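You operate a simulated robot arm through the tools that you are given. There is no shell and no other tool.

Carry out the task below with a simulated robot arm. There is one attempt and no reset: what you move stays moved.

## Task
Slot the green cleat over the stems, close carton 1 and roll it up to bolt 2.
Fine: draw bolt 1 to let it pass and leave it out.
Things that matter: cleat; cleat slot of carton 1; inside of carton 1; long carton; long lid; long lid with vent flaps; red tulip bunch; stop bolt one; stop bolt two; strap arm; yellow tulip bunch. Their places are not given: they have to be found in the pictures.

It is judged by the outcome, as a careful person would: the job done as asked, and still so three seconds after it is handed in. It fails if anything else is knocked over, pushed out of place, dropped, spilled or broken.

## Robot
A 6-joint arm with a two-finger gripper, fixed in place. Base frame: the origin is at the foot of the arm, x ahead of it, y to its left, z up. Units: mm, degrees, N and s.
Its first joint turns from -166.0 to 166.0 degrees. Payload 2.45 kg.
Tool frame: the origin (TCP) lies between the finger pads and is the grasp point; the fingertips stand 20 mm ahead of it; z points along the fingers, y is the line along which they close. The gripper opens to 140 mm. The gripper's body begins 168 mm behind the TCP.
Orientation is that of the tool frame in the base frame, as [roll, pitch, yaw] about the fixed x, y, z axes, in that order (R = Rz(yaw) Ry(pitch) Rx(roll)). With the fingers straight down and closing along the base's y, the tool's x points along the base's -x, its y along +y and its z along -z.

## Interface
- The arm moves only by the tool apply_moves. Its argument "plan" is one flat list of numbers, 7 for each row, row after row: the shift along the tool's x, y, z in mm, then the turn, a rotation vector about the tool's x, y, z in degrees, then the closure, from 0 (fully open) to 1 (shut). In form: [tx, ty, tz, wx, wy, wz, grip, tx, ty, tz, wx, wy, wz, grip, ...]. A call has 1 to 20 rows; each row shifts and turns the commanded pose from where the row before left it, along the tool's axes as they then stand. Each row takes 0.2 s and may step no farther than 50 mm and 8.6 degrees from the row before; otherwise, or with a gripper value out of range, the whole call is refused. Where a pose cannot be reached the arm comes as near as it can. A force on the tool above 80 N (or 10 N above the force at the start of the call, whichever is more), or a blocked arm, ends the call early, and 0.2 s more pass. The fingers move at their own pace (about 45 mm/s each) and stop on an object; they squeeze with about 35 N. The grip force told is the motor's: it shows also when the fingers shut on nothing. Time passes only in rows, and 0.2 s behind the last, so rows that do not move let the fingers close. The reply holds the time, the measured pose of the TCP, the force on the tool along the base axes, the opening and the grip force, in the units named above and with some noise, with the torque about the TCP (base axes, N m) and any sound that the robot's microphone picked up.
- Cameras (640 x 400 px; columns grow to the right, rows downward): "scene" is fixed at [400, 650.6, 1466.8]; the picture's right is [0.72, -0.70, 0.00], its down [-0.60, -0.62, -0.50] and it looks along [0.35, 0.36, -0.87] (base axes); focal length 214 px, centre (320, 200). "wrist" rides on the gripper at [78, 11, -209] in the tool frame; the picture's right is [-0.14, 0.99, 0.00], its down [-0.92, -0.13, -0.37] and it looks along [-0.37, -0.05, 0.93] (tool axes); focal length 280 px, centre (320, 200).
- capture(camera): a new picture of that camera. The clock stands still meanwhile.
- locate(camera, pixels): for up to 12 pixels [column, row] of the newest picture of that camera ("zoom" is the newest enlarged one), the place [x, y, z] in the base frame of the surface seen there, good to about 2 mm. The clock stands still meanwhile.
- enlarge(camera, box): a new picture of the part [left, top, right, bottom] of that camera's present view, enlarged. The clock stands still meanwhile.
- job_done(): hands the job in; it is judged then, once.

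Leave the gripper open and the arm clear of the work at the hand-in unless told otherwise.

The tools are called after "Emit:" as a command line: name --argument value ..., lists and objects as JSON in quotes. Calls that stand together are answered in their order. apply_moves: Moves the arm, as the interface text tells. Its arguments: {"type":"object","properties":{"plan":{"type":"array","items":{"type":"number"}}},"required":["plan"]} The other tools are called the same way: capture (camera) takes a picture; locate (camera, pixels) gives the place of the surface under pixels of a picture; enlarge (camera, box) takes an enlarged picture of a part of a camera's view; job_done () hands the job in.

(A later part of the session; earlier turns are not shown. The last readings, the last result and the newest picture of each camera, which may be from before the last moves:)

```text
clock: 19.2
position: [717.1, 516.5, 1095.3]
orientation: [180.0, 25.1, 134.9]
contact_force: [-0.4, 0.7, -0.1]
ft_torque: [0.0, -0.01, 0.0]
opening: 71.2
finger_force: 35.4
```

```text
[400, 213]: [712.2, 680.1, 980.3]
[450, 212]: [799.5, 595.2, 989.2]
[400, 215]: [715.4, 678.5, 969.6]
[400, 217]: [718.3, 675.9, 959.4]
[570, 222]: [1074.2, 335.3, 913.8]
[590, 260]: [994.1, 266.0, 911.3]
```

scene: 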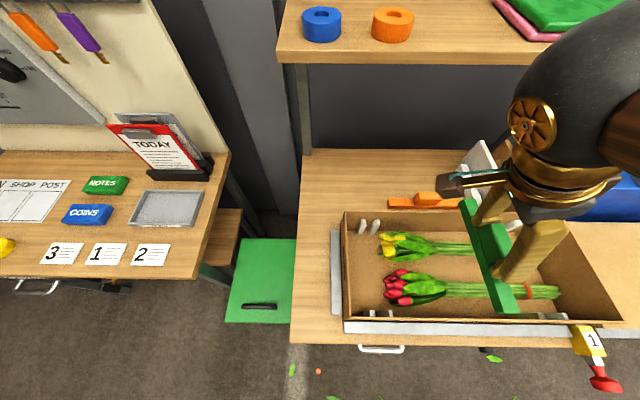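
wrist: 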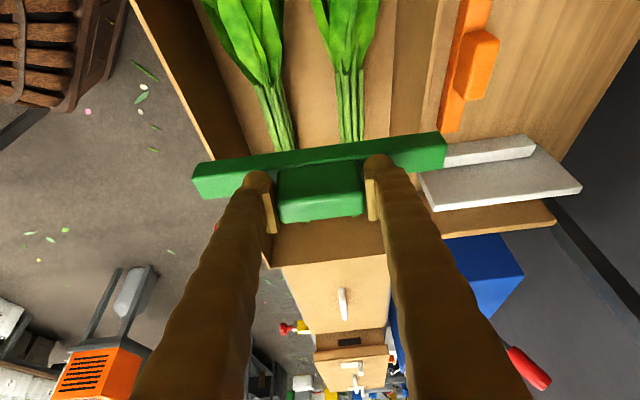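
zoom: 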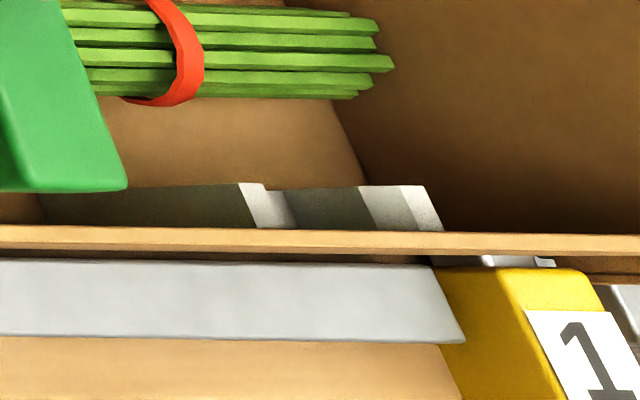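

Slot details from these points:
- **Prong inner faces:** U≈298 and 331, so the slot centre is U≈314.7.
- **Prong tops:** z≈952, with chamfers.
- **Carton inner walls:** V≈756 and 985.

I'll hover the cleat just above the rim over the slot and check its alignment.

Emit:
apply_moves --plan '[-27.4, -0.3, 23.1, 0, 0, 0, 1, -27.4, -0.3, 23.1, 0, 0, 0, 1, -27.4, -0.3, 23.1, 0, 0, 0, 1, -27.4, -0.3, 23.1, 0, 0, 0, 1, -27.3, -0.2, 23.2, 0, 0, 0, 1, 0, 0, 0, 0, 0, 0, 1]'

Emit:
enlarge --camera "scene" --box '[460, 180, 620, 340]'

Emit:
capture --camera "wrist"

```text
clock: 20.6
position: [837.6, 393.4, 1043.2]
orientation: [-180.0, 24.9, 135.1]
contact_force: [-0.7, 0.0, -0.8]
ft_torque: [0.02, -0.01, -0.02]
opening: 71.2
finger_force: 34.8
```

```text
2.50 times, centred on (540, 260) of scene
```

zoom: 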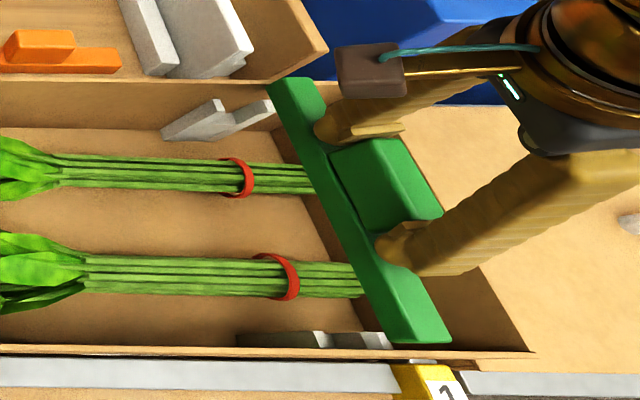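

```text
taken
```

wrist: 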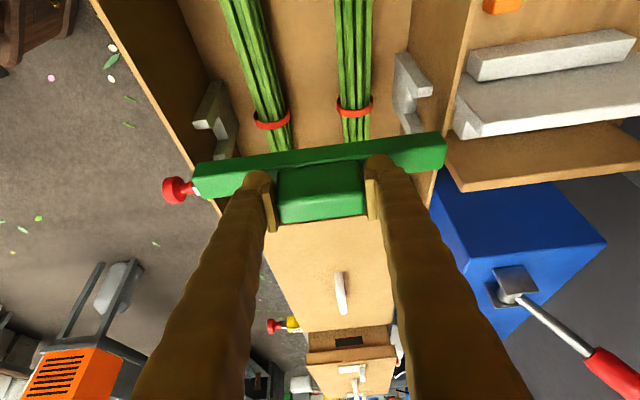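

TCP is at U 314.1, V 870.4. I'll measure the bar ends against the walls now.

Emit:
locate --camera "zoom" --pixels '[[275, 90], [318, 88], [300, 82], [440, 335], [415, 338], [395, 335], [400, 325], [276, 95], [140, 86], [450, 351], [350, 348], [300, 83]]'

Emit:
locate --camera "wrist" --pixels '[[197, 165], [198, 188], [443, 137], [444, 158], [408, 130], [414, 75], [410, 60], [215, 90], [205, 120], [225, 155], [440, 90], [425, 92]]'

Emit:
enlarge --camera "wrist" --box '[180, 40, 460, 220]'

```text
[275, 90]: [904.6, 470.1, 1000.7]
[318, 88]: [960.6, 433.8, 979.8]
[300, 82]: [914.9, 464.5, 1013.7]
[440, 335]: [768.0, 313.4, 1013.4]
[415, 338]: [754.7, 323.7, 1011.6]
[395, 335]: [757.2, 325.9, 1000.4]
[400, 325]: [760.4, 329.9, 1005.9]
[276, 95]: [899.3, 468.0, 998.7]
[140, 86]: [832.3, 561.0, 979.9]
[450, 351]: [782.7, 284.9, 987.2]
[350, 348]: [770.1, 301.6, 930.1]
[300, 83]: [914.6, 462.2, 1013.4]
```

```text
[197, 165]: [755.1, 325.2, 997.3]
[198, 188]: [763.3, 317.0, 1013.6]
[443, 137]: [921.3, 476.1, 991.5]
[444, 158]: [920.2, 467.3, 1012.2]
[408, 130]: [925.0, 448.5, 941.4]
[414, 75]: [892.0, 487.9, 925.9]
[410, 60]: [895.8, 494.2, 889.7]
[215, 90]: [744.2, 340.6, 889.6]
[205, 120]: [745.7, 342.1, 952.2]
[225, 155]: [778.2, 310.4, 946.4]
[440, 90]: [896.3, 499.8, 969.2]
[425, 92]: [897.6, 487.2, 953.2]
```

```text
2.22 times, centred on (320, 130) of wrist
```

zoom: 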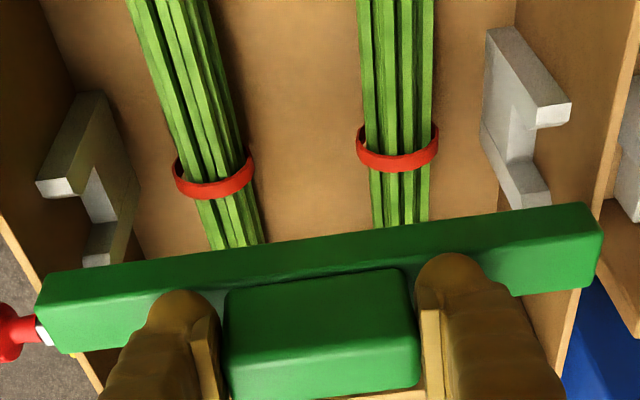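

The bar ends are at V≈762.5 and 982, and the walls are at 756 and 985.5. I'll shift 1.5 mm toward −V and lower it to just above the prong tops.

Emit:
apply_moves --plan '[0, -1.5, 0, 0, 0, 0, 1, 4.1, 0, 9.1, 0, 0, 0, 1, 4.1, 0, 9.1, 0, 0, 0, 1, 4.1, 0, 9.1, 0, 0, 0, 1, 0, 0, 0, 0, 0, 0, 1]'

Emit:
enlarge --camera "wrist" --box '[180, 80, 460, 260]'

Emit:
enlarge --camera "scene" --box '[460, 200, 600, 340]'

```text
clock: 21.8
position: [837.0, 391.5, 1015.8]
orientation: [179.8, 24.9, 134.8]
contact_force: [0.5, 0.0, -0.3]
ft_torque: [0.0, -0.04, 0.01]
opening: 71.1
finger_force: 34.9
```

```text
2.22 times, centred on (320, 170) of wrist
```

zoom: 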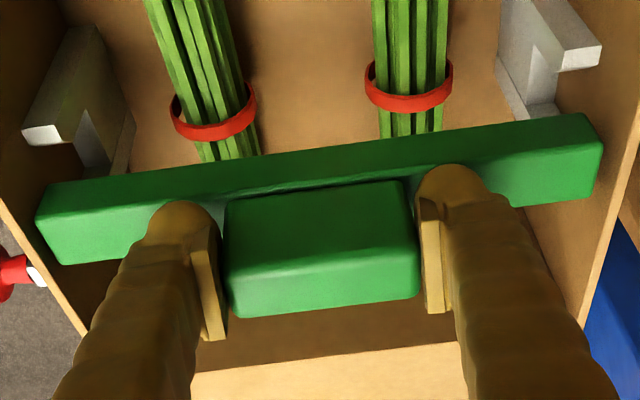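

```text
2.86 times, centred on (530, 270) of scene
```

zoom: 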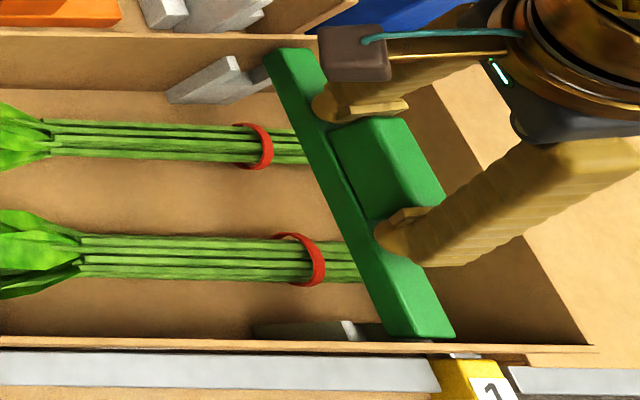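

It's inside the walls and lined up at U 315.0, V 868.7, with no contact. I'll continue down into the slots.

Emit:
apply_moves --plan '[4.1, 0, 9.1, 0, 0, 0, 1, 4.1, 0, 9.1, 0, 0, 0, 1, 4.1, 0, 9.1, 0, 0, 0, 1, 0, 0, 0, 0, 0, 0, 1]'

Emit:
enlarge --camera "wrist" --box '[180, 80, 460, 260]'

Emit:
enlarge --camera "scene" --box '[460, 200, 600, 340]'

```text
clock: 22.8
position: [837.2, 392.0, 985.1]
orientation: [-179.9, 25.0, 134.8]
contact_force: [-4.3, 2.6, -2.1]
ft_torque: [0.13, 0.15, 0.05]
opening: 71.4
finger_force: 34.4
```

```text
2.22 times, centred on (320, 170) of wrist
```

zoom: 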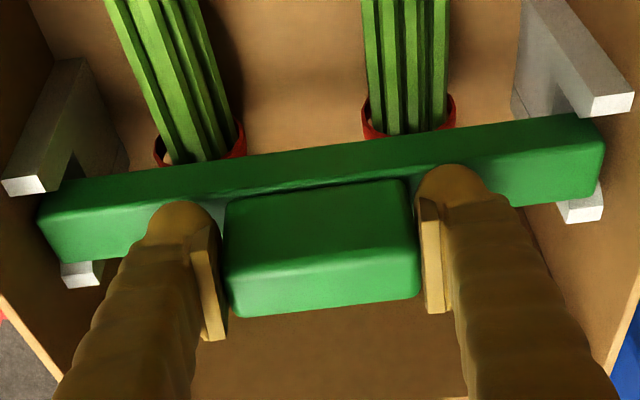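

```text
2.86 times, centred on (530, 270) of scene
```

zoom: 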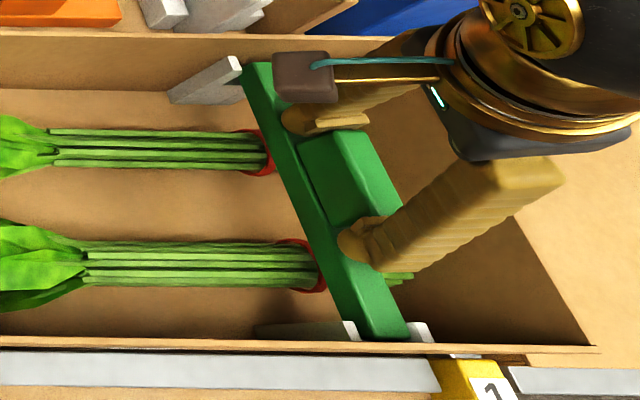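

The cleat is between the prongs, with a slight side force of about 5 N toward −U. I'll ease 2 mm that way and keep lowering in small steps.

Emit:
apply_moves --plan '[1.8, 0, -0.8, 0, 0, 0, 1, 3.4, 0, 7.2, 0, 0, 0, 1, 3.4, 0, 7.2, 0, 0, 0, 1, 0, 0, 0, 0, 0, 0, 1]'

Emit:
enlarge --camera "wrist" --box '[180, 80, 460, 260]'

```text
clock: 23.8
position: [836.9, 394.3, 971.6]
orientation: [179.9, 25.0, 135.0]
contact_force: [2.6, 3.5, 12.8]
ft_torque: [-0.92, 0.64, -0.01]
opening: 71.1
finger_force: 34.9
```

```text
2.22 times, centred on (320, 170) of wrist
```

zoom: 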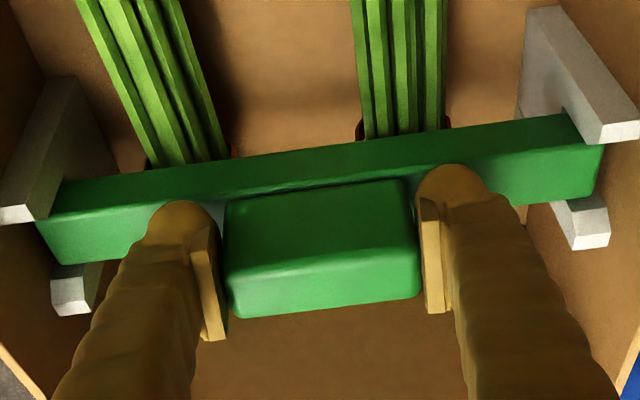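

There's now 13 N of upward force at z 971.6, and the torque puts the contact toward the near (red bunch) side. I'll look more closely before pushing on.

Emit:
enlarge --camera "scene" --box '[505, 270, 585, 330]'

Emit:
enlarge --camera "scene" --box '[490, 205, 570, 265]'

Emit:
enlarge --camera "wrist" --box '[170, 90, 300, 230]'

Emit:
enlarge --camera "wrist" --box '[340, 80, 470, 200]'

```text
6.67 times, centred on (545, 300) of scene
```

zoom: 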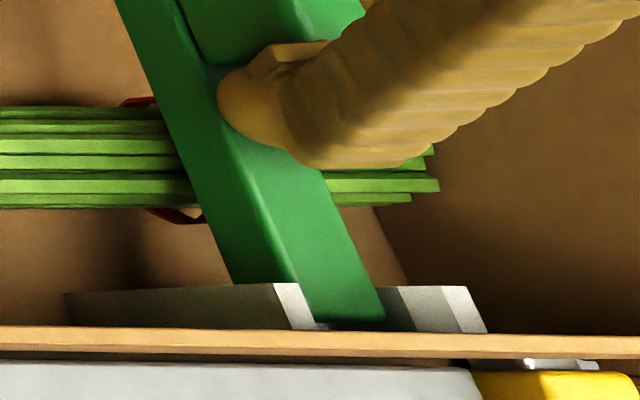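

```text
6.67 times, centred on (530, 235) of scene
```

zoom: 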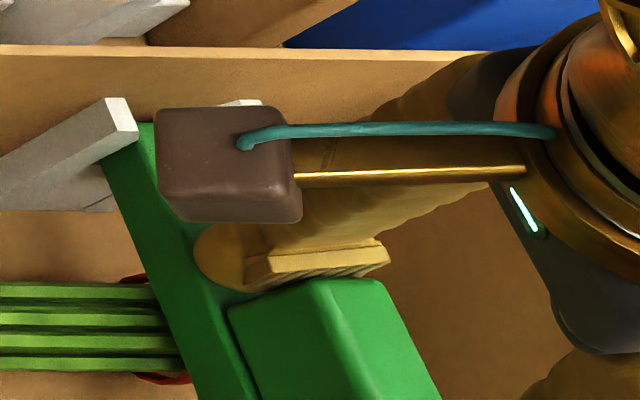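

```text
2.86 times, centred on (235, 160) of wrist
```

zoom: 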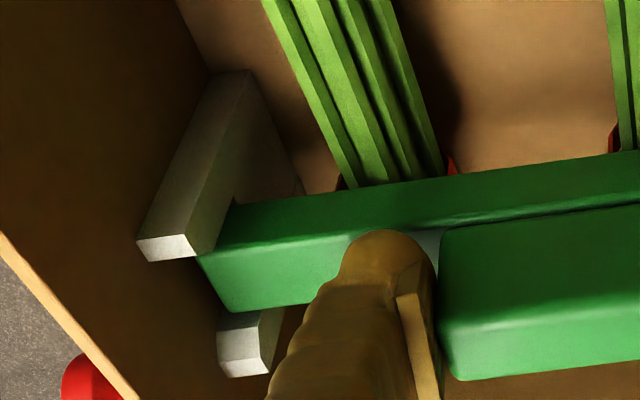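

```text
3.33 times, centred on (405, 140) of wrist
```

zoom: 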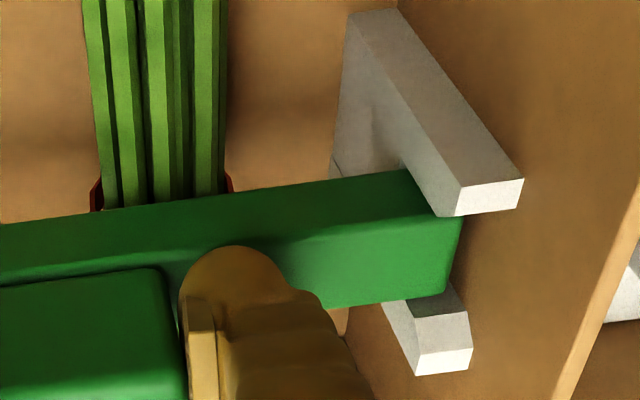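

The prongs stand about 9 mm above the bar, and by my geometry the slot floor is near z≈917. So the cleat may already be resting on the near slot floor. I'll measure the bar and prongs to confirm.

Emit:
capture --camera "wrist"

Emit:
locate --camera "wrist" --pixels '[[205, 185], [235, 190], [205, 197], [235, 180], [430, 155], [415, 162], [430, 143], [410, 145], [195, 175], [450, 138], [265, 155], [372, 140]]'

Emit:
locate --camera "scene" --pixels '[[550, 305], [546, 298], [533, 280], [512, 230], [540, 315]]'

```text
taken
```

wrist: 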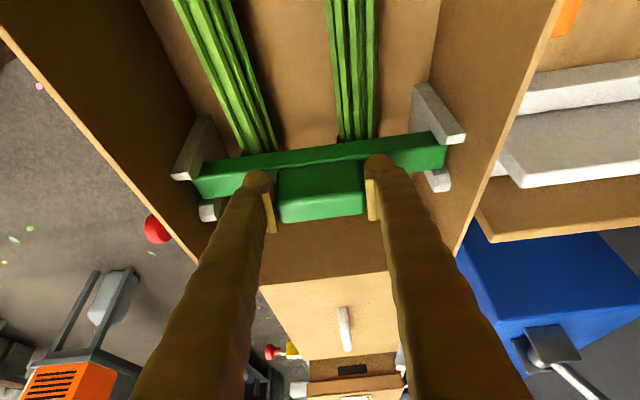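

```text
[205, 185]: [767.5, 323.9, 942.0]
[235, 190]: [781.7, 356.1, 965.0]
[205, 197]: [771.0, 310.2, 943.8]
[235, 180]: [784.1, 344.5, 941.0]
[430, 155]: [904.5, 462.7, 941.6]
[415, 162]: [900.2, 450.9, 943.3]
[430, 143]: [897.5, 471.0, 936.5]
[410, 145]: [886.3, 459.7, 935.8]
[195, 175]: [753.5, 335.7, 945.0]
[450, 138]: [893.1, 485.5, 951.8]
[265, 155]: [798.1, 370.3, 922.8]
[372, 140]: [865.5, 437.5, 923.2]
```

```text
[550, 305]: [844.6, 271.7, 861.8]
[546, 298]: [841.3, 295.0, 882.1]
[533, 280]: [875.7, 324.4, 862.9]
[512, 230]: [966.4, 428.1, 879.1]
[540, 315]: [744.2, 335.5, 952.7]
```

The bar is level, with its top at z≈942 at both ends. I'll press 2 mm further to see whether it's seated.

Emit:
apply_moves --plan '[0.85, 0, 1.8, 0, 0, 0, 1, 0, 0, 0, 0, 0, 0, 1]'

```text
clock: 24.4
position: [835.3, 392.9, 970.5]
orientation: [179.8, 24.9, 134.9]
contact_force: [-0.9, 6.5, 40.5]
ft_torque: [-0.18, -0.22, 0.0]
opening: 71.3
finger_force: 35.0
```

The force rose to 40 N with the torque balanced, so both ends are seated. I'll relieve the pressure, open, and retreat along the tool axis.

Emit:
apply_moves --plan '[-0.85, 0, -1.8, 0, 0, 0, 1, 0, 0, 0, 0, 0, 0, 0.7, 0, 0, 0, 0, 0, 0, 0.3, 0, 0, 0, 0, 0, 0, 0.3, 0, 0, 0, 0, 0, 0, 0.3]'

Emit:
enlarge --camera "wrist" --box '[170, 80, 470, 260]'

```text
clock: 25.6
position: [835.4, 393.2, 969.8]
orientation: [-180.0, 25.0, 135.0]
contact_force: [0.4, -0.3, -0.3]
ft_torque: [-0.03, 0.01, -0.04]
opening: 97.7
finger_force: 0.0
```

```text
2.13 times, centred on (320, 170) of wrist
```

zoom: 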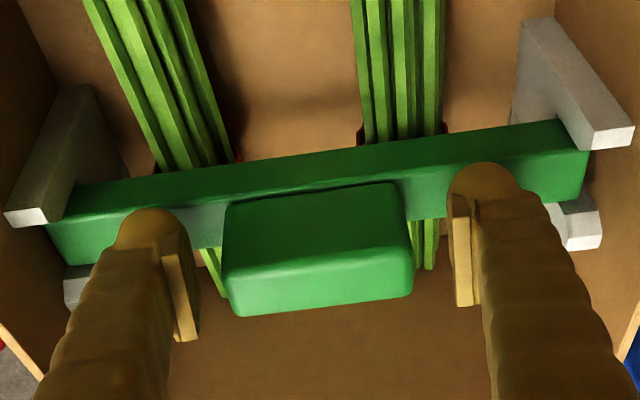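

It's released cleanly and the cleat sits in both forks. Retreating now.

Emit:
apply_moves --plan '[0, 0, -20, 0, 0, 0, 0.3, 0, 0, -40, 0, 0, 0, 0.3, 0, 0, -45, 0, 0, 0, 0.3, 0, 0, -45, 0, 0, 0, 0.3, 0, 0, -45, 0, 0, 0, 0.3]'

Emit:
capture --camera "wrist"

Emit:
enlarge --camera "scene" --box '[440, 190, 640, 340]'

```text
clock: 26.8
position: [778.2, 453.8, 1145.5]
orientation: [-180.0, 25.0, 135.1]
contact_force: [0.0, -0.6, -0.8]
ft_torque: [-0.03, -0.01, 0.01]
opening: 98.2
finger_force: 0.0
```

```text
taken
```

wrist: 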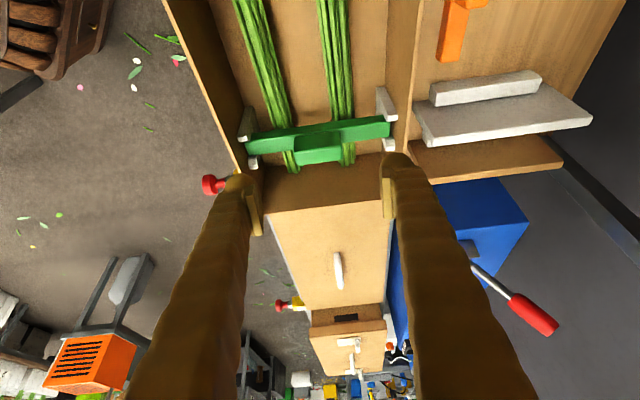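

```text
2.67 times, centred on (540, 265) of scene
```

zoom: 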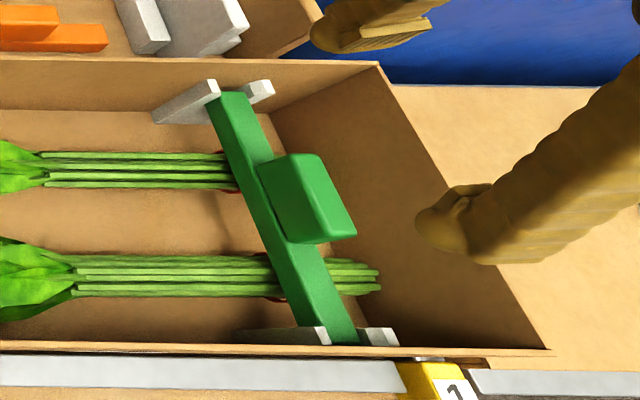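

The cleat sits squarely in both forks over both bunches. Next is the lid, so I'll enlarge and measure it from this view.

Emit:
enlarge --camera "wrist" --box '[250, 180, 410, 380]'

Emit:
locate --camera "wrist" --pixels '[[264, 213], [390, 201], [298, 308], [386, 300], [339, 257], [341, 284], [338, 270], [330, 230], [340, 313], [348, 318], [313, 325], [385, 322]]'

Emit:
enlarge --camera "wrist" --box '[290, 240, 400, 340]'

Emit:
locate --camera "zoom" --pixels '[[278, 60], [300, 170], [290, 110], [285, 75], [300, 160], [275, 85], [310, 110], [80, 275], [540, 260], [560, 245], [110, 330], [320, 300]]'

```text
2.00 times, centred on (330, 280) of wrist
```

zoom: 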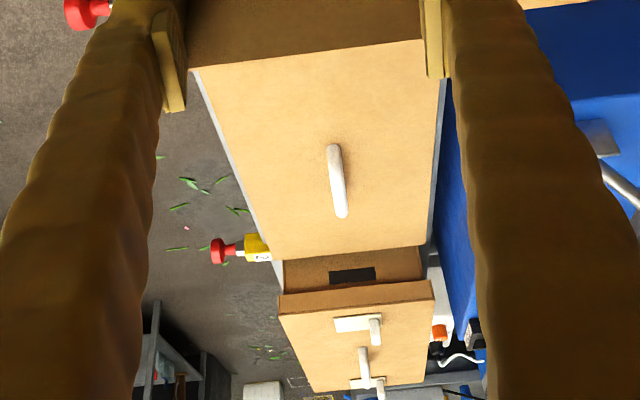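

```text
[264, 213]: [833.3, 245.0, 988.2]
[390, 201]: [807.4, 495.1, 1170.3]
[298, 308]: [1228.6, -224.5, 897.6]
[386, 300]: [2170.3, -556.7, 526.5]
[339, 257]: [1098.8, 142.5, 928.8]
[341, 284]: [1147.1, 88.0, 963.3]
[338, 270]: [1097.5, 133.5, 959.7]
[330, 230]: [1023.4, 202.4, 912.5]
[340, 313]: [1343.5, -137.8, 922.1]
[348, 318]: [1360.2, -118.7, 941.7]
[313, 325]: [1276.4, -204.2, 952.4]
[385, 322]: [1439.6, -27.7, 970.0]
```

```text
4.00 times, centred on (345, 290) of wrist
```

zoom: 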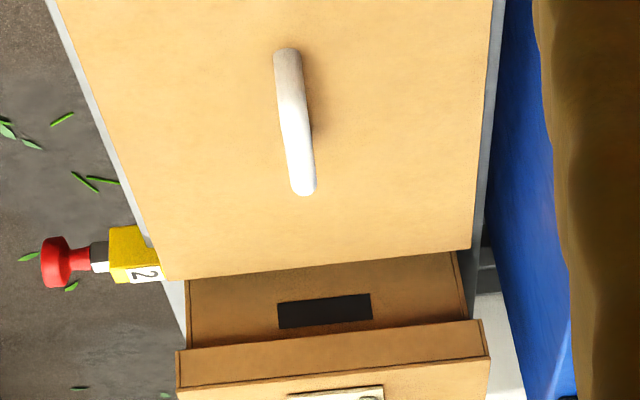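

```text
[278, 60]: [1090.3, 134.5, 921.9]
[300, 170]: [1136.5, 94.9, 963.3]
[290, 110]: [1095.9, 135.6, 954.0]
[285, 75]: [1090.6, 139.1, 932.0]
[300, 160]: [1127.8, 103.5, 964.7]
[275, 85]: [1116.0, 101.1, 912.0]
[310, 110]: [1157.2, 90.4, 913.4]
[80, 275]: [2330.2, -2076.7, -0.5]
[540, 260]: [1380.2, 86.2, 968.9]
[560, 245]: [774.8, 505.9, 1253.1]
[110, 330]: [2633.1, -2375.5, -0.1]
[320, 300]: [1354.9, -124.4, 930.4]
```

The lid has a skirt and its handle bar runs along U at about U 672 to 775, V≈870, top z≈964. I'll study the lidded carton 2 and the free lid's edges to learn how the lid fits.

Emit:
enlarge --camera "wrist" --box '[300, 295, 396, 355]'

Emit:
locate --camera "zoom" --pixels '[[80, 120], [70, 160], [75, 190], [80, 215], [250, 130], [250, 150], [250, 165], [250, 185], [250, 205], [560, 120], [580, 160], [300, 250]]'

Emit:
enlarge --camera "wrist" --box '[255, 190, 405, 320]'

Emit:
locate --camera "zoom" --pixels '[[72, 110], [80, 120], [100, 160], [150, 320], [190, 385], [200, 375], [540, 345], [560, 200], [570, 130], [552, 355], [300, 60], [300, 75]]'

```text
6.67 times, centred on (348, 325) of wrist
```

zoom: 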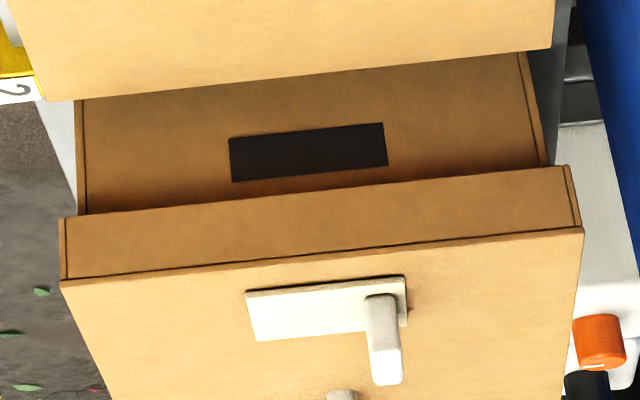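

```text
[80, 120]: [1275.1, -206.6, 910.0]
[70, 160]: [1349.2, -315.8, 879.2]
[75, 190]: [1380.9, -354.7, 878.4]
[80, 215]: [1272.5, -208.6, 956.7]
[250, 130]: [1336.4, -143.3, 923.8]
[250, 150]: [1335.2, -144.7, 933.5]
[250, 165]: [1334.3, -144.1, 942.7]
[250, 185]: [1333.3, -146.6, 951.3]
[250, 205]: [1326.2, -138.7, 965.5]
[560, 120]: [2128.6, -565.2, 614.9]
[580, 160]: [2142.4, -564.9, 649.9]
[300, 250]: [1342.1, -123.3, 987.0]
```

```text
3.08 times, centred on (330, 255) of wrist
```

zoom: 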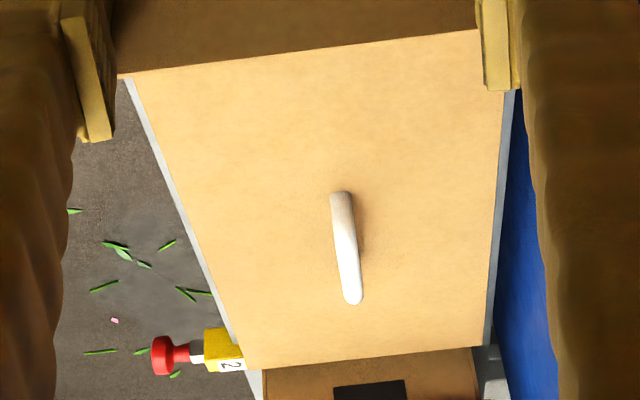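

```text
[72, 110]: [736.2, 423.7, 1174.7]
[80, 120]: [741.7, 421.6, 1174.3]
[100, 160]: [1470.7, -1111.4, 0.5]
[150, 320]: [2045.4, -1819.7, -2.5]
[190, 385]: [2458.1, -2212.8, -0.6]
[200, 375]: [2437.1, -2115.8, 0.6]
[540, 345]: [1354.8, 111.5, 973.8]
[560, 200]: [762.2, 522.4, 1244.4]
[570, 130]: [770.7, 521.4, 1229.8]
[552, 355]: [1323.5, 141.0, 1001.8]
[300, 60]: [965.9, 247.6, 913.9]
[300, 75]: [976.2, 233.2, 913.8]
```

Emit:
locate --camera "zoom" --pixels '[[136, 82], [146, 105], [170, 165], [243, 364], [470, 344], [500, 100], [495, 160], [485, 240], [170, 72], [420, 42], [260, 366], [350, 355]]'

Emit:
locate --camera "scene" --pixels '[[590, 328], [600, 331], [561, 222], [600, 223], [630, 223], [638, 320], [630, 330], [610, 331], [615, 300], [565, 213], [590, 224], [600, 228]]'

```text
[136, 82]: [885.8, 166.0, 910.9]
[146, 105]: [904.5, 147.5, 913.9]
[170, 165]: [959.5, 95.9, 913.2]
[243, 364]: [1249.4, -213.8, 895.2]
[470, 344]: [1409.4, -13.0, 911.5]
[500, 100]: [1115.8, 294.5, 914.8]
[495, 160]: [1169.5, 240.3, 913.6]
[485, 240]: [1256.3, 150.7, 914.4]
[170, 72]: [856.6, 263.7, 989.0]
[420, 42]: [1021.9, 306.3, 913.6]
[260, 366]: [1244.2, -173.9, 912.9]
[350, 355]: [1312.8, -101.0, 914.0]
```

```text
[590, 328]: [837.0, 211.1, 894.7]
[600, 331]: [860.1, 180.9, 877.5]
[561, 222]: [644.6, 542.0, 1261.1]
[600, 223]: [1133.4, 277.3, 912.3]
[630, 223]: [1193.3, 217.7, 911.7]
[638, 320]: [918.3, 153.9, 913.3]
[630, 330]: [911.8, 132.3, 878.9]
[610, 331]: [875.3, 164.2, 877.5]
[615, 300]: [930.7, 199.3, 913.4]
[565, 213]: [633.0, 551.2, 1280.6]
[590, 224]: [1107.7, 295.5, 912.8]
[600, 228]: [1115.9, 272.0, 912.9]
```

I have the lid now. Its outside is U≈452 to 1004 and V≈743 to 998, centre about (727, 870.5), with a skirt about 36 mm deep. The handle is far out at r≈1130, so I'll tilt further: 35° toward +U and 20° toward +V, keeping the closing line across the handle bar. Then I'll move to a pre-grasp pose behind it.

Emit:
apply_moves --plan '[0, 0, 0, -6.04, 0, 2.82, 0.55, 0, 0, 0, -6.04, 0, 2.82, 0.55, 0, 0, 0, -6.04, 0, 2.82, 0.55, 0, 0, 0, 0, -5, 0, 0.55, 0, 0, 0, 0, -5, 0, 0.55]'

Emit:
apply_moves --plan '[-30.5, -6.45, 30.6, 0, 0, 0, 0.55, -30.5, -6.45, 30.6, 0, 0, 0, 0.55, -30.5, -6.45, 30.6, 0, 0, 0, 0.55, -30.5, -6.45, 30.6, 0, 0, 0, 0.55, -30.5, -6.45, 30.6, 0, 0, 0, 0.55, -30.5, -6.45, 30.6, 0, 0, 0, 0.55, -30.5, -6.45, 30.6, 0, 0, 0, 0.55]'

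Emit:
capture --camera "wrist"

Emit:
capture --camera "scene"

```text
clock: 28.0
position: [776.2, 451.7, 1148.2]
orientation: [155.9, 32.6, 121.4]
contact_force: [0.8, 1.4, -0.6]
ft_torque: [0.03, 0.04, -0.04]
opening: 63.2
finger_force: 0.0
```

```text
clock: 29.6
position: [968.6, 221.6, 1082.2]
orientation: [156.0, 32.6, 121.4]
contact_force: [0.6, -0.2, 0.1]
ft_torque: [0.02, -0.01, 0.01]
opening: 63.0
finger_force: 0.3
```

```text
taken
```

wrist: 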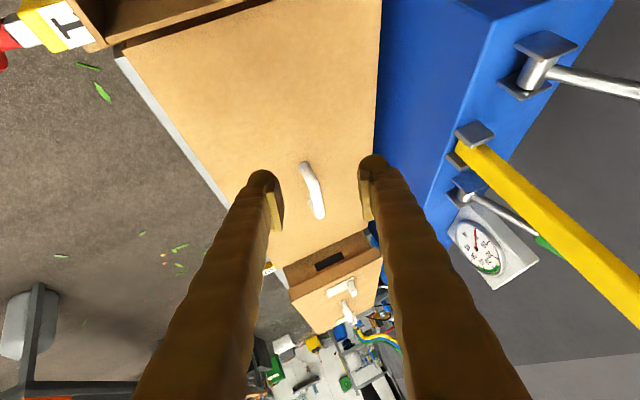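

```text
taken
```

scene: 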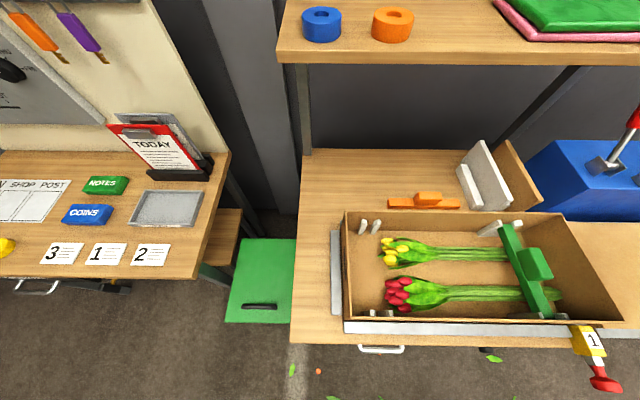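

The pose is good and within reach, and the handle is visible at (312,190). I'll measure the handle and the yellow arm on the strapping machine.

Emit:
enlarge --camera "wrist" --box '[260, 130, 400, 250]'

Emit:
locate --camera "zoom" --pixels '[[205, 148], [215, 165], [240, 200], [255, 240], [262, 275], [258, 290], [230, 175], [275, 260], [245, 255], [225, 200], [250, 195], [200, 165]]'

Emit:
locate --camera "wrist" --pixels '[[480, 160], [550, 210], [630, 280], [600, 85], [120, 55], [130, 48], [379, 10], [283, 265], [375, 245], [265, 2], [60, 20], [470, 30]]'

```text
3.33 times, centred on (330, 190) of wrist
```

zoom: 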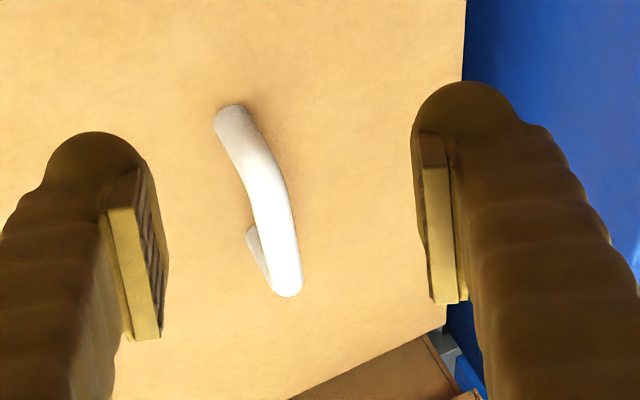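

```text
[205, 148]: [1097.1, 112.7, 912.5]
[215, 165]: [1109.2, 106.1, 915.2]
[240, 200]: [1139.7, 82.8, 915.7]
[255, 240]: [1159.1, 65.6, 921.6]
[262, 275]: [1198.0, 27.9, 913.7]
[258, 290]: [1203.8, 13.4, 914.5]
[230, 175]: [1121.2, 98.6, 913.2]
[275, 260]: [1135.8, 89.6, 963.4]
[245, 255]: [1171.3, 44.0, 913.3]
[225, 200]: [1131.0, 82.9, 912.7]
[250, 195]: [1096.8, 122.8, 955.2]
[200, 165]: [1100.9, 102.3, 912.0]
```

```text
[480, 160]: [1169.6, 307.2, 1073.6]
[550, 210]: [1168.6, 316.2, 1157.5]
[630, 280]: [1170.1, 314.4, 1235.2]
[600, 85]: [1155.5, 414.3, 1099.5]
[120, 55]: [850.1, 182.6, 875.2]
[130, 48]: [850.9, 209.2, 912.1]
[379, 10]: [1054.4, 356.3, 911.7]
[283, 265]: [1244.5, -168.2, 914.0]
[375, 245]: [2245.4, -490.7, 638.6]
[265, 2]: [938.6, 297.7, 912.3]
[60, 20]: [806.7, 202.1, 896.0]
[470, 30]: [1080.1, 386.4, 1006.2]
```

The strap arm is the vertical yellow pole at about U 607, V 1047, and I'll stay well clear of it. Sampling the handle's centre line now.

Emit:
enlarge --camera "wrist" --box '[285, 150, 345, 230]'

Emit:
locate --camera "zoom" --pixels '[[268, 75], [275, 110], [295, 155], [310, 200], [315, 240], [320, 280], [330, 320], [325, 345], [285, 180], [338, 220], [300, 260], [350, 280]]'

```text
5.00 times, centred on (315, 190) of wrist
```

zoom: 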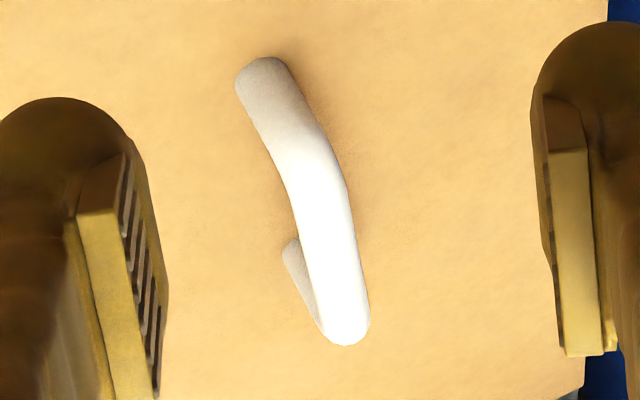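

```text
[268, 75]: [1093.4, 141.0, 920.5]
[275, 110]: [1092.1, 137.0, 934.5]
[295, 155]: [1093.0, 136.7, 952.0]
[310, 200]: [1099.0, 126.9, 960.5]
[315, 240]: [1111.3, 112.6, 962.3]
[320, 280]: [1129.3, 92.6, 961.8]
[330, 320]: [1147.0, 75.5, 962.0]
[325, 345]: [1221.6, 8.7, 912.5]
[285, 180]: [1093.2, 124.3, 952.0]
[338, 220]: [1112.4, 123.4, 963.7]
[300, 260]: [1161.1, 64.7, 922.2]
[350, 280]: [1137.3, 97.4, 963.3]
```

The handle bar is centred at about U 722, V 868.5, with its top at z≈963.5. I'll narrow the gripper and come in along the tool axis, stopping just short first.

Emit:
apply_moves --plan '[-21.75, -4.1, 33.4, 0, 0, 0, 0.68, -21.75, -4.1, 33.4, 0, 0, 0, 0.68, -21.75, -4.1, 33.4, 0, 0, 0, 0.68, -21.75, -4.1, 33.4, 0, 0, 0, 0.68, 0, 0, 25, 0, 0, 0, 0.68, 0, 0, 0, 0, 0, 0, 0.68]'

Emit:
capture --camera "wrist"

Emit:
enlarge --camera "wrist" --box '[250, 120, 400, 260]'

Emit:
capture --camera "scene"

```text
clock: 31.0
position: [1094.1, 115.5, 1002.7]
orientation: [156.1, 32.5, 121.6]
contact_force: [-0.4, -0.2, 0.2]
ft_torque: [0.03, 0.01, 0.01]
opening: 44.6
finger_force: 0.0
```

```text
taken
```

wrist: 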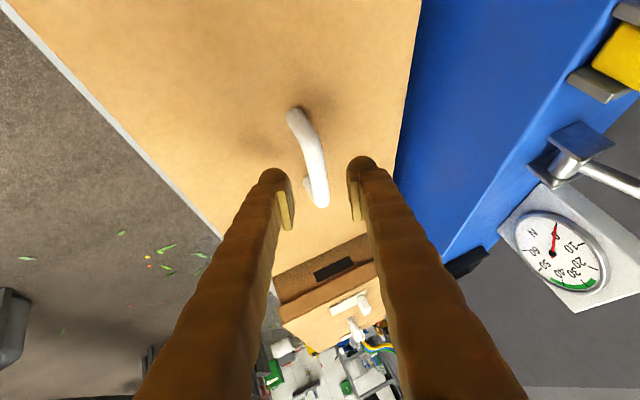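

```text
2.86 times, centred on (325, 190) of wrist
```

zoom: 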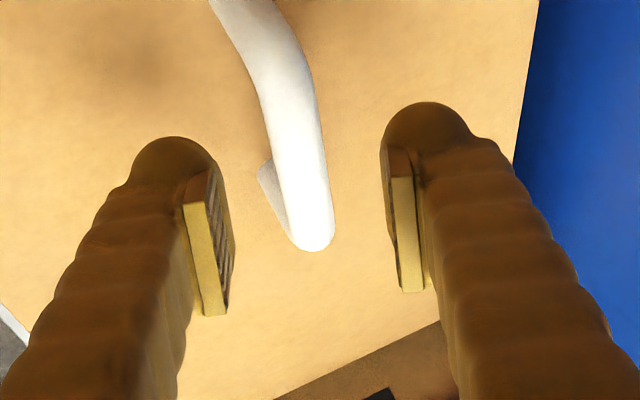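

```text
taken
```

scene: 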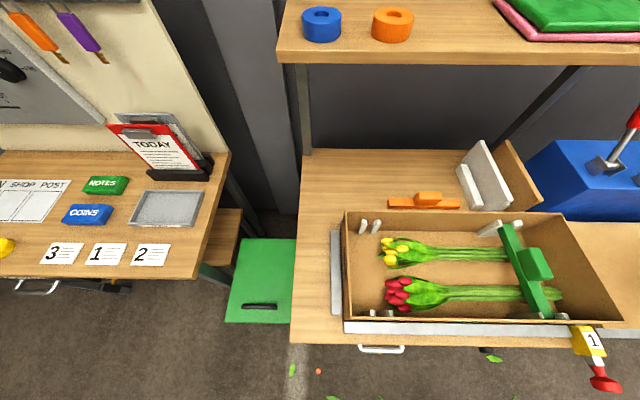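

On the line as expected at U 692, V 855, z 1003. Advancing the last 55 mm to straddle the bar.

Emit:
apply_moves --plan '[0, 0, 20, 0, 0, 0, 0.68, 0, 0, 20, 0, 0, 0, 0.68, 0, 0, 15, 0, 0, 0, 0.68, 0, 0, 0, 0, 0, 0, 0.68]'

Emit:
enlarge --camera "wrist" --box '[250, 100, 400, 240]'

```text
clock: 32.0
position: [1127.2, 104.7, 959.9]
orientation: [156.0, 32.5, 121.5]
contact_force: [-0.9, 0.4, 0.1]
ft_torque: [0.04, -0.01, 0.01]
opening: 45.0
finger_force: 0.1
```

```text
2.86 times, centred on (325, 170) of wrist
```

zoom: 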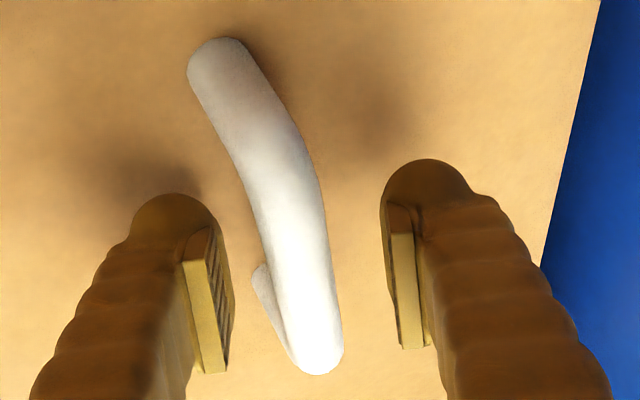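

The bar lies between the pads. Closing on it.

Emit:
apply_moves --plan '[0, 0, 0, 0, 0, 0, 1, 0, 0, 0, 0, 0, 0, 1, 0, 0, 0, 0, 0, 0, 1, 0, 0, 0, 0, 0, 0, 1, 0, 0, 0, 0, 0, 0, 1]'

Emit:
enlarge --camera "wrist" --box '[250, 100, 400, 240]'

```text
clock: 33.2
position: [1126.4, 104.4, 960.0]
orientation: [156.0, 32.5, 121.5]
contact_force: [0.1, 0.5, -0.4]
ft_torque: [0.04, 0.01, 0.0]
opening: 16.5
finger_force: 34.9
```

```text
2.86 times, centred on (325, 170) of wrist
```

zoom: 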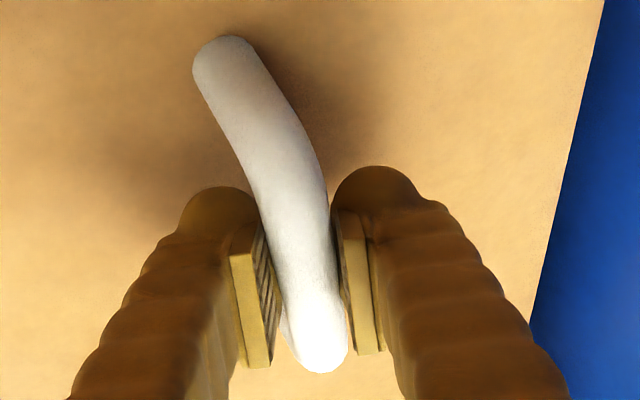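

The grip is good at 16.5 mm. A small 20 mm test lift first, then I'll check the force and that it's level.

Emit:
apply_moves --plan '[-2.7, 1.7, -3.85, 0, 0, 0, 1, -2.7, 1.7, -3.85, 0, 0, 0, 1, -2.7, 1.7, -3.85, 0, 0, 0, 1, -2.7, 1.7, -3.85, 0, 0, 0, 1, 0, 0, 0, 0, 0, 0, 1]'

Emit:
capture --camera "wrist"

Emit:
capture --camera "scene"

Emit:
locate --camera "wrist" --pixels '[[100, 50], [200, 100], [380, 40], [390, 120], [300, 30], [150, 120], [250, 240], [350, 230]]'

```text
clock: 34.4
position: [1127.8, 105.1, 979.0]
orientation: [156.0, 32.6, 121.5]
contact_force: [-0.6, 0.3, -2.9]
ft_torque: [0.0, 0.02, 0.02]
opening: 16.5
finger_force: 35.2
```

```text
taken
```

wrist: 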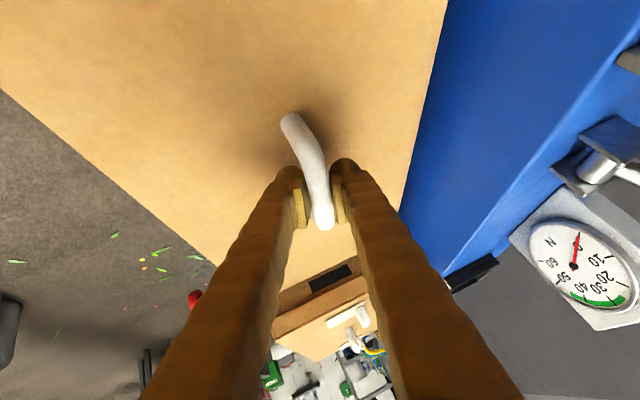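

```text
taken
```

scene: 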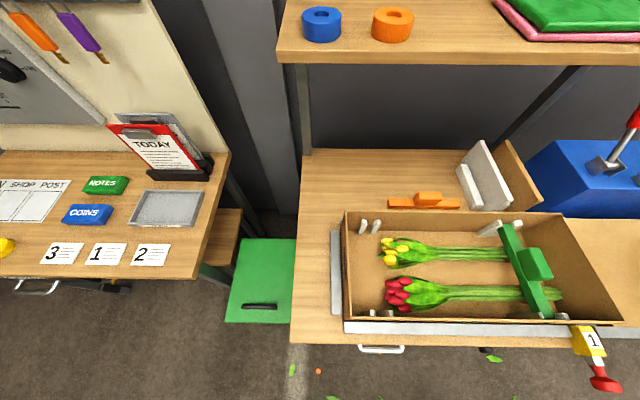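

```text
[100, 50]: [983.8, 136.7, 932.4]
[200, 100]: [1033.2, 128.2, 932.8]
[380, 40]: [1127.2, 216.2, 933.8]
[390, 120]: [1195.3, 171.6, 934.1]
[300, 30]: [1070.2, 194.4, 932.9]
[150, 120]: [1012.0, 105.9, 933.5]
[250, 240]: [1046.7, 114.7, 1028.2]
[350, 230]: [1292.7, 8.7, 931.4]
```

The lid came up level and weighs about 3 N. I'll lift it straight up, well above the rim.

Emit:
apply_moves --plan '[-11.9, 7.5, -16.9, 0, 0, 0, 1, -11.9, 7.5, -16.9, 0, 0, 0, 1, -11.9, 7.5, -16.9, 0, 0, 0, 1, -11.9, 7.5, -16.9, 0, 0, 0, 1, -11.9, 7.5, -16.9, 0, 0, 0, 1, -11.9, 7.5, -16.9, 0, 0, 0, 1, 0, 0, 0, 0, 0, 0, 1]'

Emit:
capture --camera "wrist"

Emit:
capture --camera "scene"

```text
clock: 36.0
position: [1125.9, 105.4, 1112.4]
orientation: [156.0, 32.5, 121.5]
contact_force: [0.0, 0.0, -1.9]
ft_torque: [0.01, 0.03, -0.03]
opening: 16.4
finger_force: 34.7
```

```text
taken
```

wrist: 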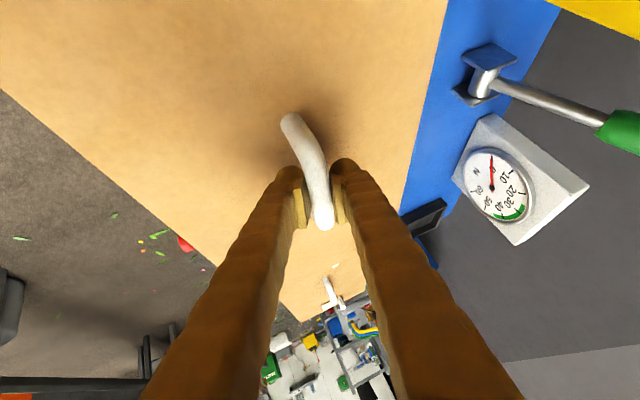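

```text
taken
```

scene: 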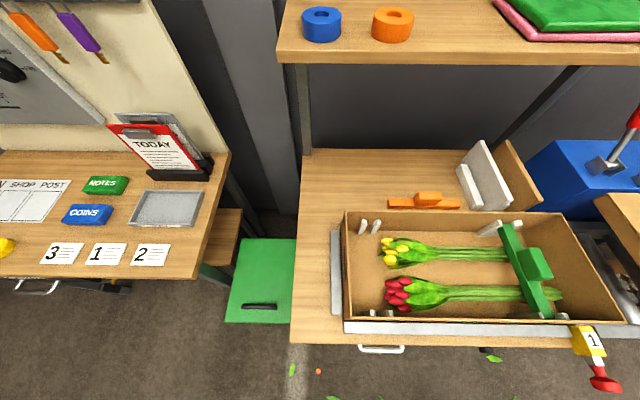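

The run is open now. I'll carry the lid along −U toward the carton at constant V and height, gently.

Emit:
apply_moves --plan '[10, 0, -7, 0, 0, 0, 1, 20, 0, -14, 0, 0, 0, 1, 24, 0, -16.8, 0, 0, 0, 1, 24, 0, -16.8, 0, 0, 0, 1, 24, 0, -16.8, 0, 0, 0, 1, 24, 0, -16.8, 0, 0, 0, 1, 24, 0, -16.8, 0, 0, 0, 1, 24, 0, -16.8, 0, 0, 0, 1, 24, 0, -16.8, 0, 0, 0, 1, 24, 0, -16.8, 0, 0, 0, 1, 24, 0, -16.8, 0, 0, 0, 1, 24, 0, -16.8, 0, 0, 0, 1, 24, 0, -16.8, 0, 0, 0, 1, 24, 0, -16.8, 0, 0, 0, 1, 24, 0, -16.8, 0, 0, 0, 1, 24, 0, -16.8, 0, 0, 0, 1, 24, 0, -16.8, 0, 0, 0, 1, 24, 0, -16.8, 0, 0, 0, 1, 20, 0, -14, 0, 0, 0, 1, 10, 0, -7, 0, 0, 0, 1]'

Emit:
capture --camera "wrist"

Emit:
capture --camera "scene"

```text
clock: 40.2
position: [742.6, 487.4, 1110.0]
orientation: [156.0, 32.6, 121.6]
contact_force: [-0.2, 0.2, -2.1]
ft_torque: [0.01, -0.02, -0.01]
opening: 16.3
finger_force: 35.4
```

```text
taken
```

wrist: 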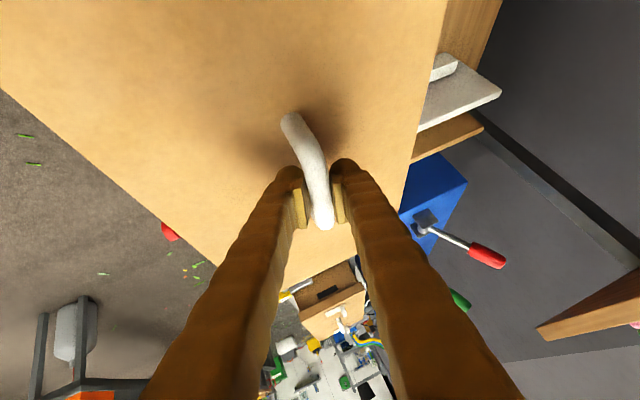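

```text
taken
```

scene: 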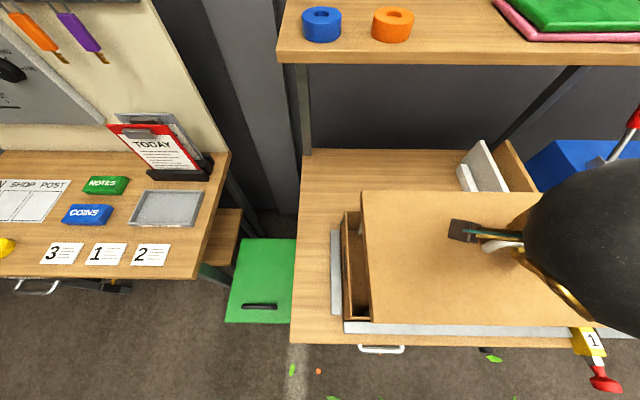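

The lid now hangs over the carton. I'll measure the lid's left corners and the carton's visible rim in the scene picture.

Emit:
enlarge --camera "scene" --box '[335, 180, 435, 260]'

Emit:
locate --camera "zoom" --pixels '[[175, 85], [180, 120], [185, 200], [195, 300], [185, 78], [300, 78], [500, 80], [60, 210], [66, 260], [72, 320], [64, 205], [100, 203]]'

Emit:
enlarge --camera "scene" --box '[335, 260, 435, 340]'

Emit:
locate --camera "zoom" --pixels '[[200, 100], [210, 200], [225, 300], [232, 390], [300, 398], [240, 396], [60, 200], [70, 300], [75, 385], [120, 385], [180, 382], [80, 392]]'

```text
5.00 times, centred on (385, 220) of scene
```

zoom: 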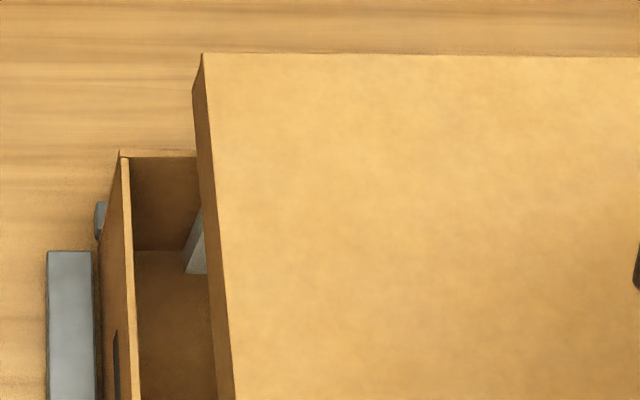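

```text
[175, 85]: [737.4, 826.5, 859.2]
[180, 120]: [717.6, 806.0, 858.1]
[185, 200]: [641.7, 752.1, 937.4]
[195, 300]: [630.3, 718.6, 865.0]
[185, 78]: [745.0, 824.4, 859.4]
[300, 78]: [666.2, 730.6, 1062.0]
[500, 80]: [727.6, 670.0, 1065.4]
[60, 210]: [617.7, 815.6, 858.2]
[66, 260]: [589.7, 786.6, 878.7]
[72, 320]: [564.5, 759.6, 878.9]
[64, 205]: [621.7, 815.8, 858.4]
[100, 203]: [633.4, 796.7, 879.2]
```

```text
5.00 times, centred on (385, 300) of scene
```

zoom: 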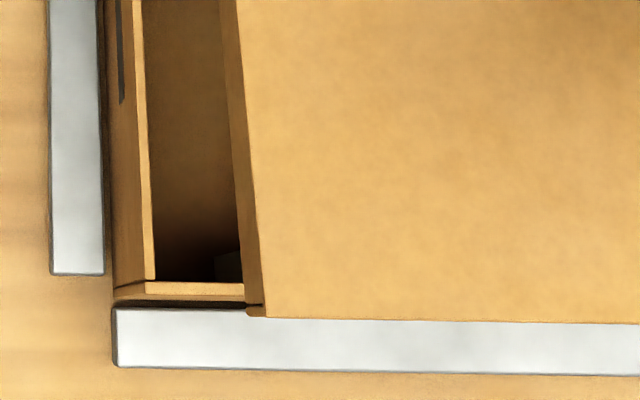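

```text
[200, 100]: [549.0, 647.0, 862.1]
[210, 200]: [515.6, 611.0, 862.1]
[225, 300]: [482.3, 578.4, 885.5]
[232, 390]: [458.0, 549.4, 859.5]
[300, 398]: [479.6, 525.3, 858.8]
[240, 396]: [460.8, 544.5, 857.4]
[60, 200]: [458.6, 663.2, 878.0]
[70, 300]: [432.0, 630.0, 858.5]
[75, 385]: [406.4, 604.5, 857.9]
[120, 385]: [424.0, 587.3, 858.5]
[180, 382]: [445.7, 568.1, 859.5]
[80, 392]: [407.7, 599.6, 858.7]
```

Emit:
enlarge --camera "scene" --box '[335, 180, 435, 260]'

Emit:
locate --camera "zoom" --pixels '[[207, 58], [215, 100], [221, 200], [230, 300], [300, 58], [500, 59], [600, 61], [122, 154], [125, 158], [127, 200], [131, 300], [160, 155]]'

Emit:
enlarge --camera "scene" --box '[335, 260, 435, 340]'

Emit:
locate --camera "zoom" --pixels '[[245, 100], [256, 200], [266, 310], [300, 314], [500, 318], [600, 319], [142, 100], [147, 200], [151, 275], [151, 286], [200, 288], [150, 293]]'

```text
5.00 times, centred on (385, 220) of scene
```

zoom: 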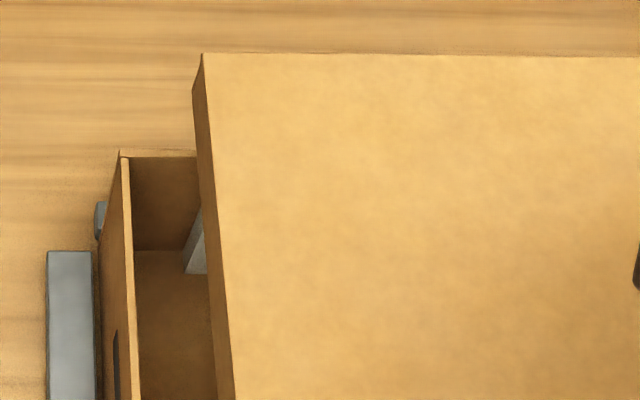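

```text
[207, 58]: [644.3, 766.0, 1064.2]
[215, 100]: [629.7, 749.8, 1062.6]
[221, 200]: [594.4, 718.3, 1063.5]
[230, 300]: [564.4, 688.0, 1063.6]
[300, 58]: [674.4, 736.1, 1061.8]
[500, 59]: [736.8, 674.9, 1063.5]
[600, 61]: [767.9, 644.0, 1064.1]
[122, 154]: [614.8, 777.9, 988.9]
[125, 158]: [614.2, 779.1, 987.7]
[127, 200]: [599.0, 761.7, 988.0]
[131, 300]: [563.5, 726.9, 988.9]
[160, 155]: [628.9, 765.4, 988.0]
```

```text
5.00 times, centred on (385, 300) of scene
```

zoom: 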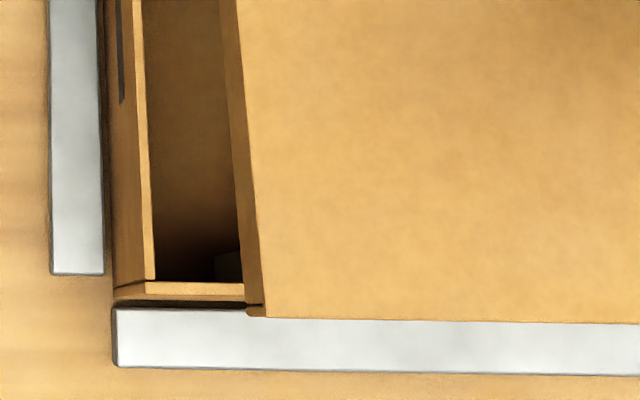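

```text
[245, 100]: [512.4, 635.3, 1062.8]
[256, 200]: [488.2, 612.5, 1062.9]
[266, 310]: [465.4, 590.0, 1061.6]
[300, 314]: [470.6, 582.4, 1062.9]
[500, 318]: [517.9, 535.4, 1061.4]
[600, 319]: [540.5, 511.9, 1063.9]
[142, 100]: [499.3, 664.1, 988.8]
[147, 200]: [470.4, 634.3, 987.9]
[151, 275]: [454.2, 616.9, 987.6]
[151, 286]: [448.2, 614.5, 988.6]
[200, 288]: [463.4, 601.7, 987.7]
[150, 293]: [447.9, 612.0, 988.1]
```

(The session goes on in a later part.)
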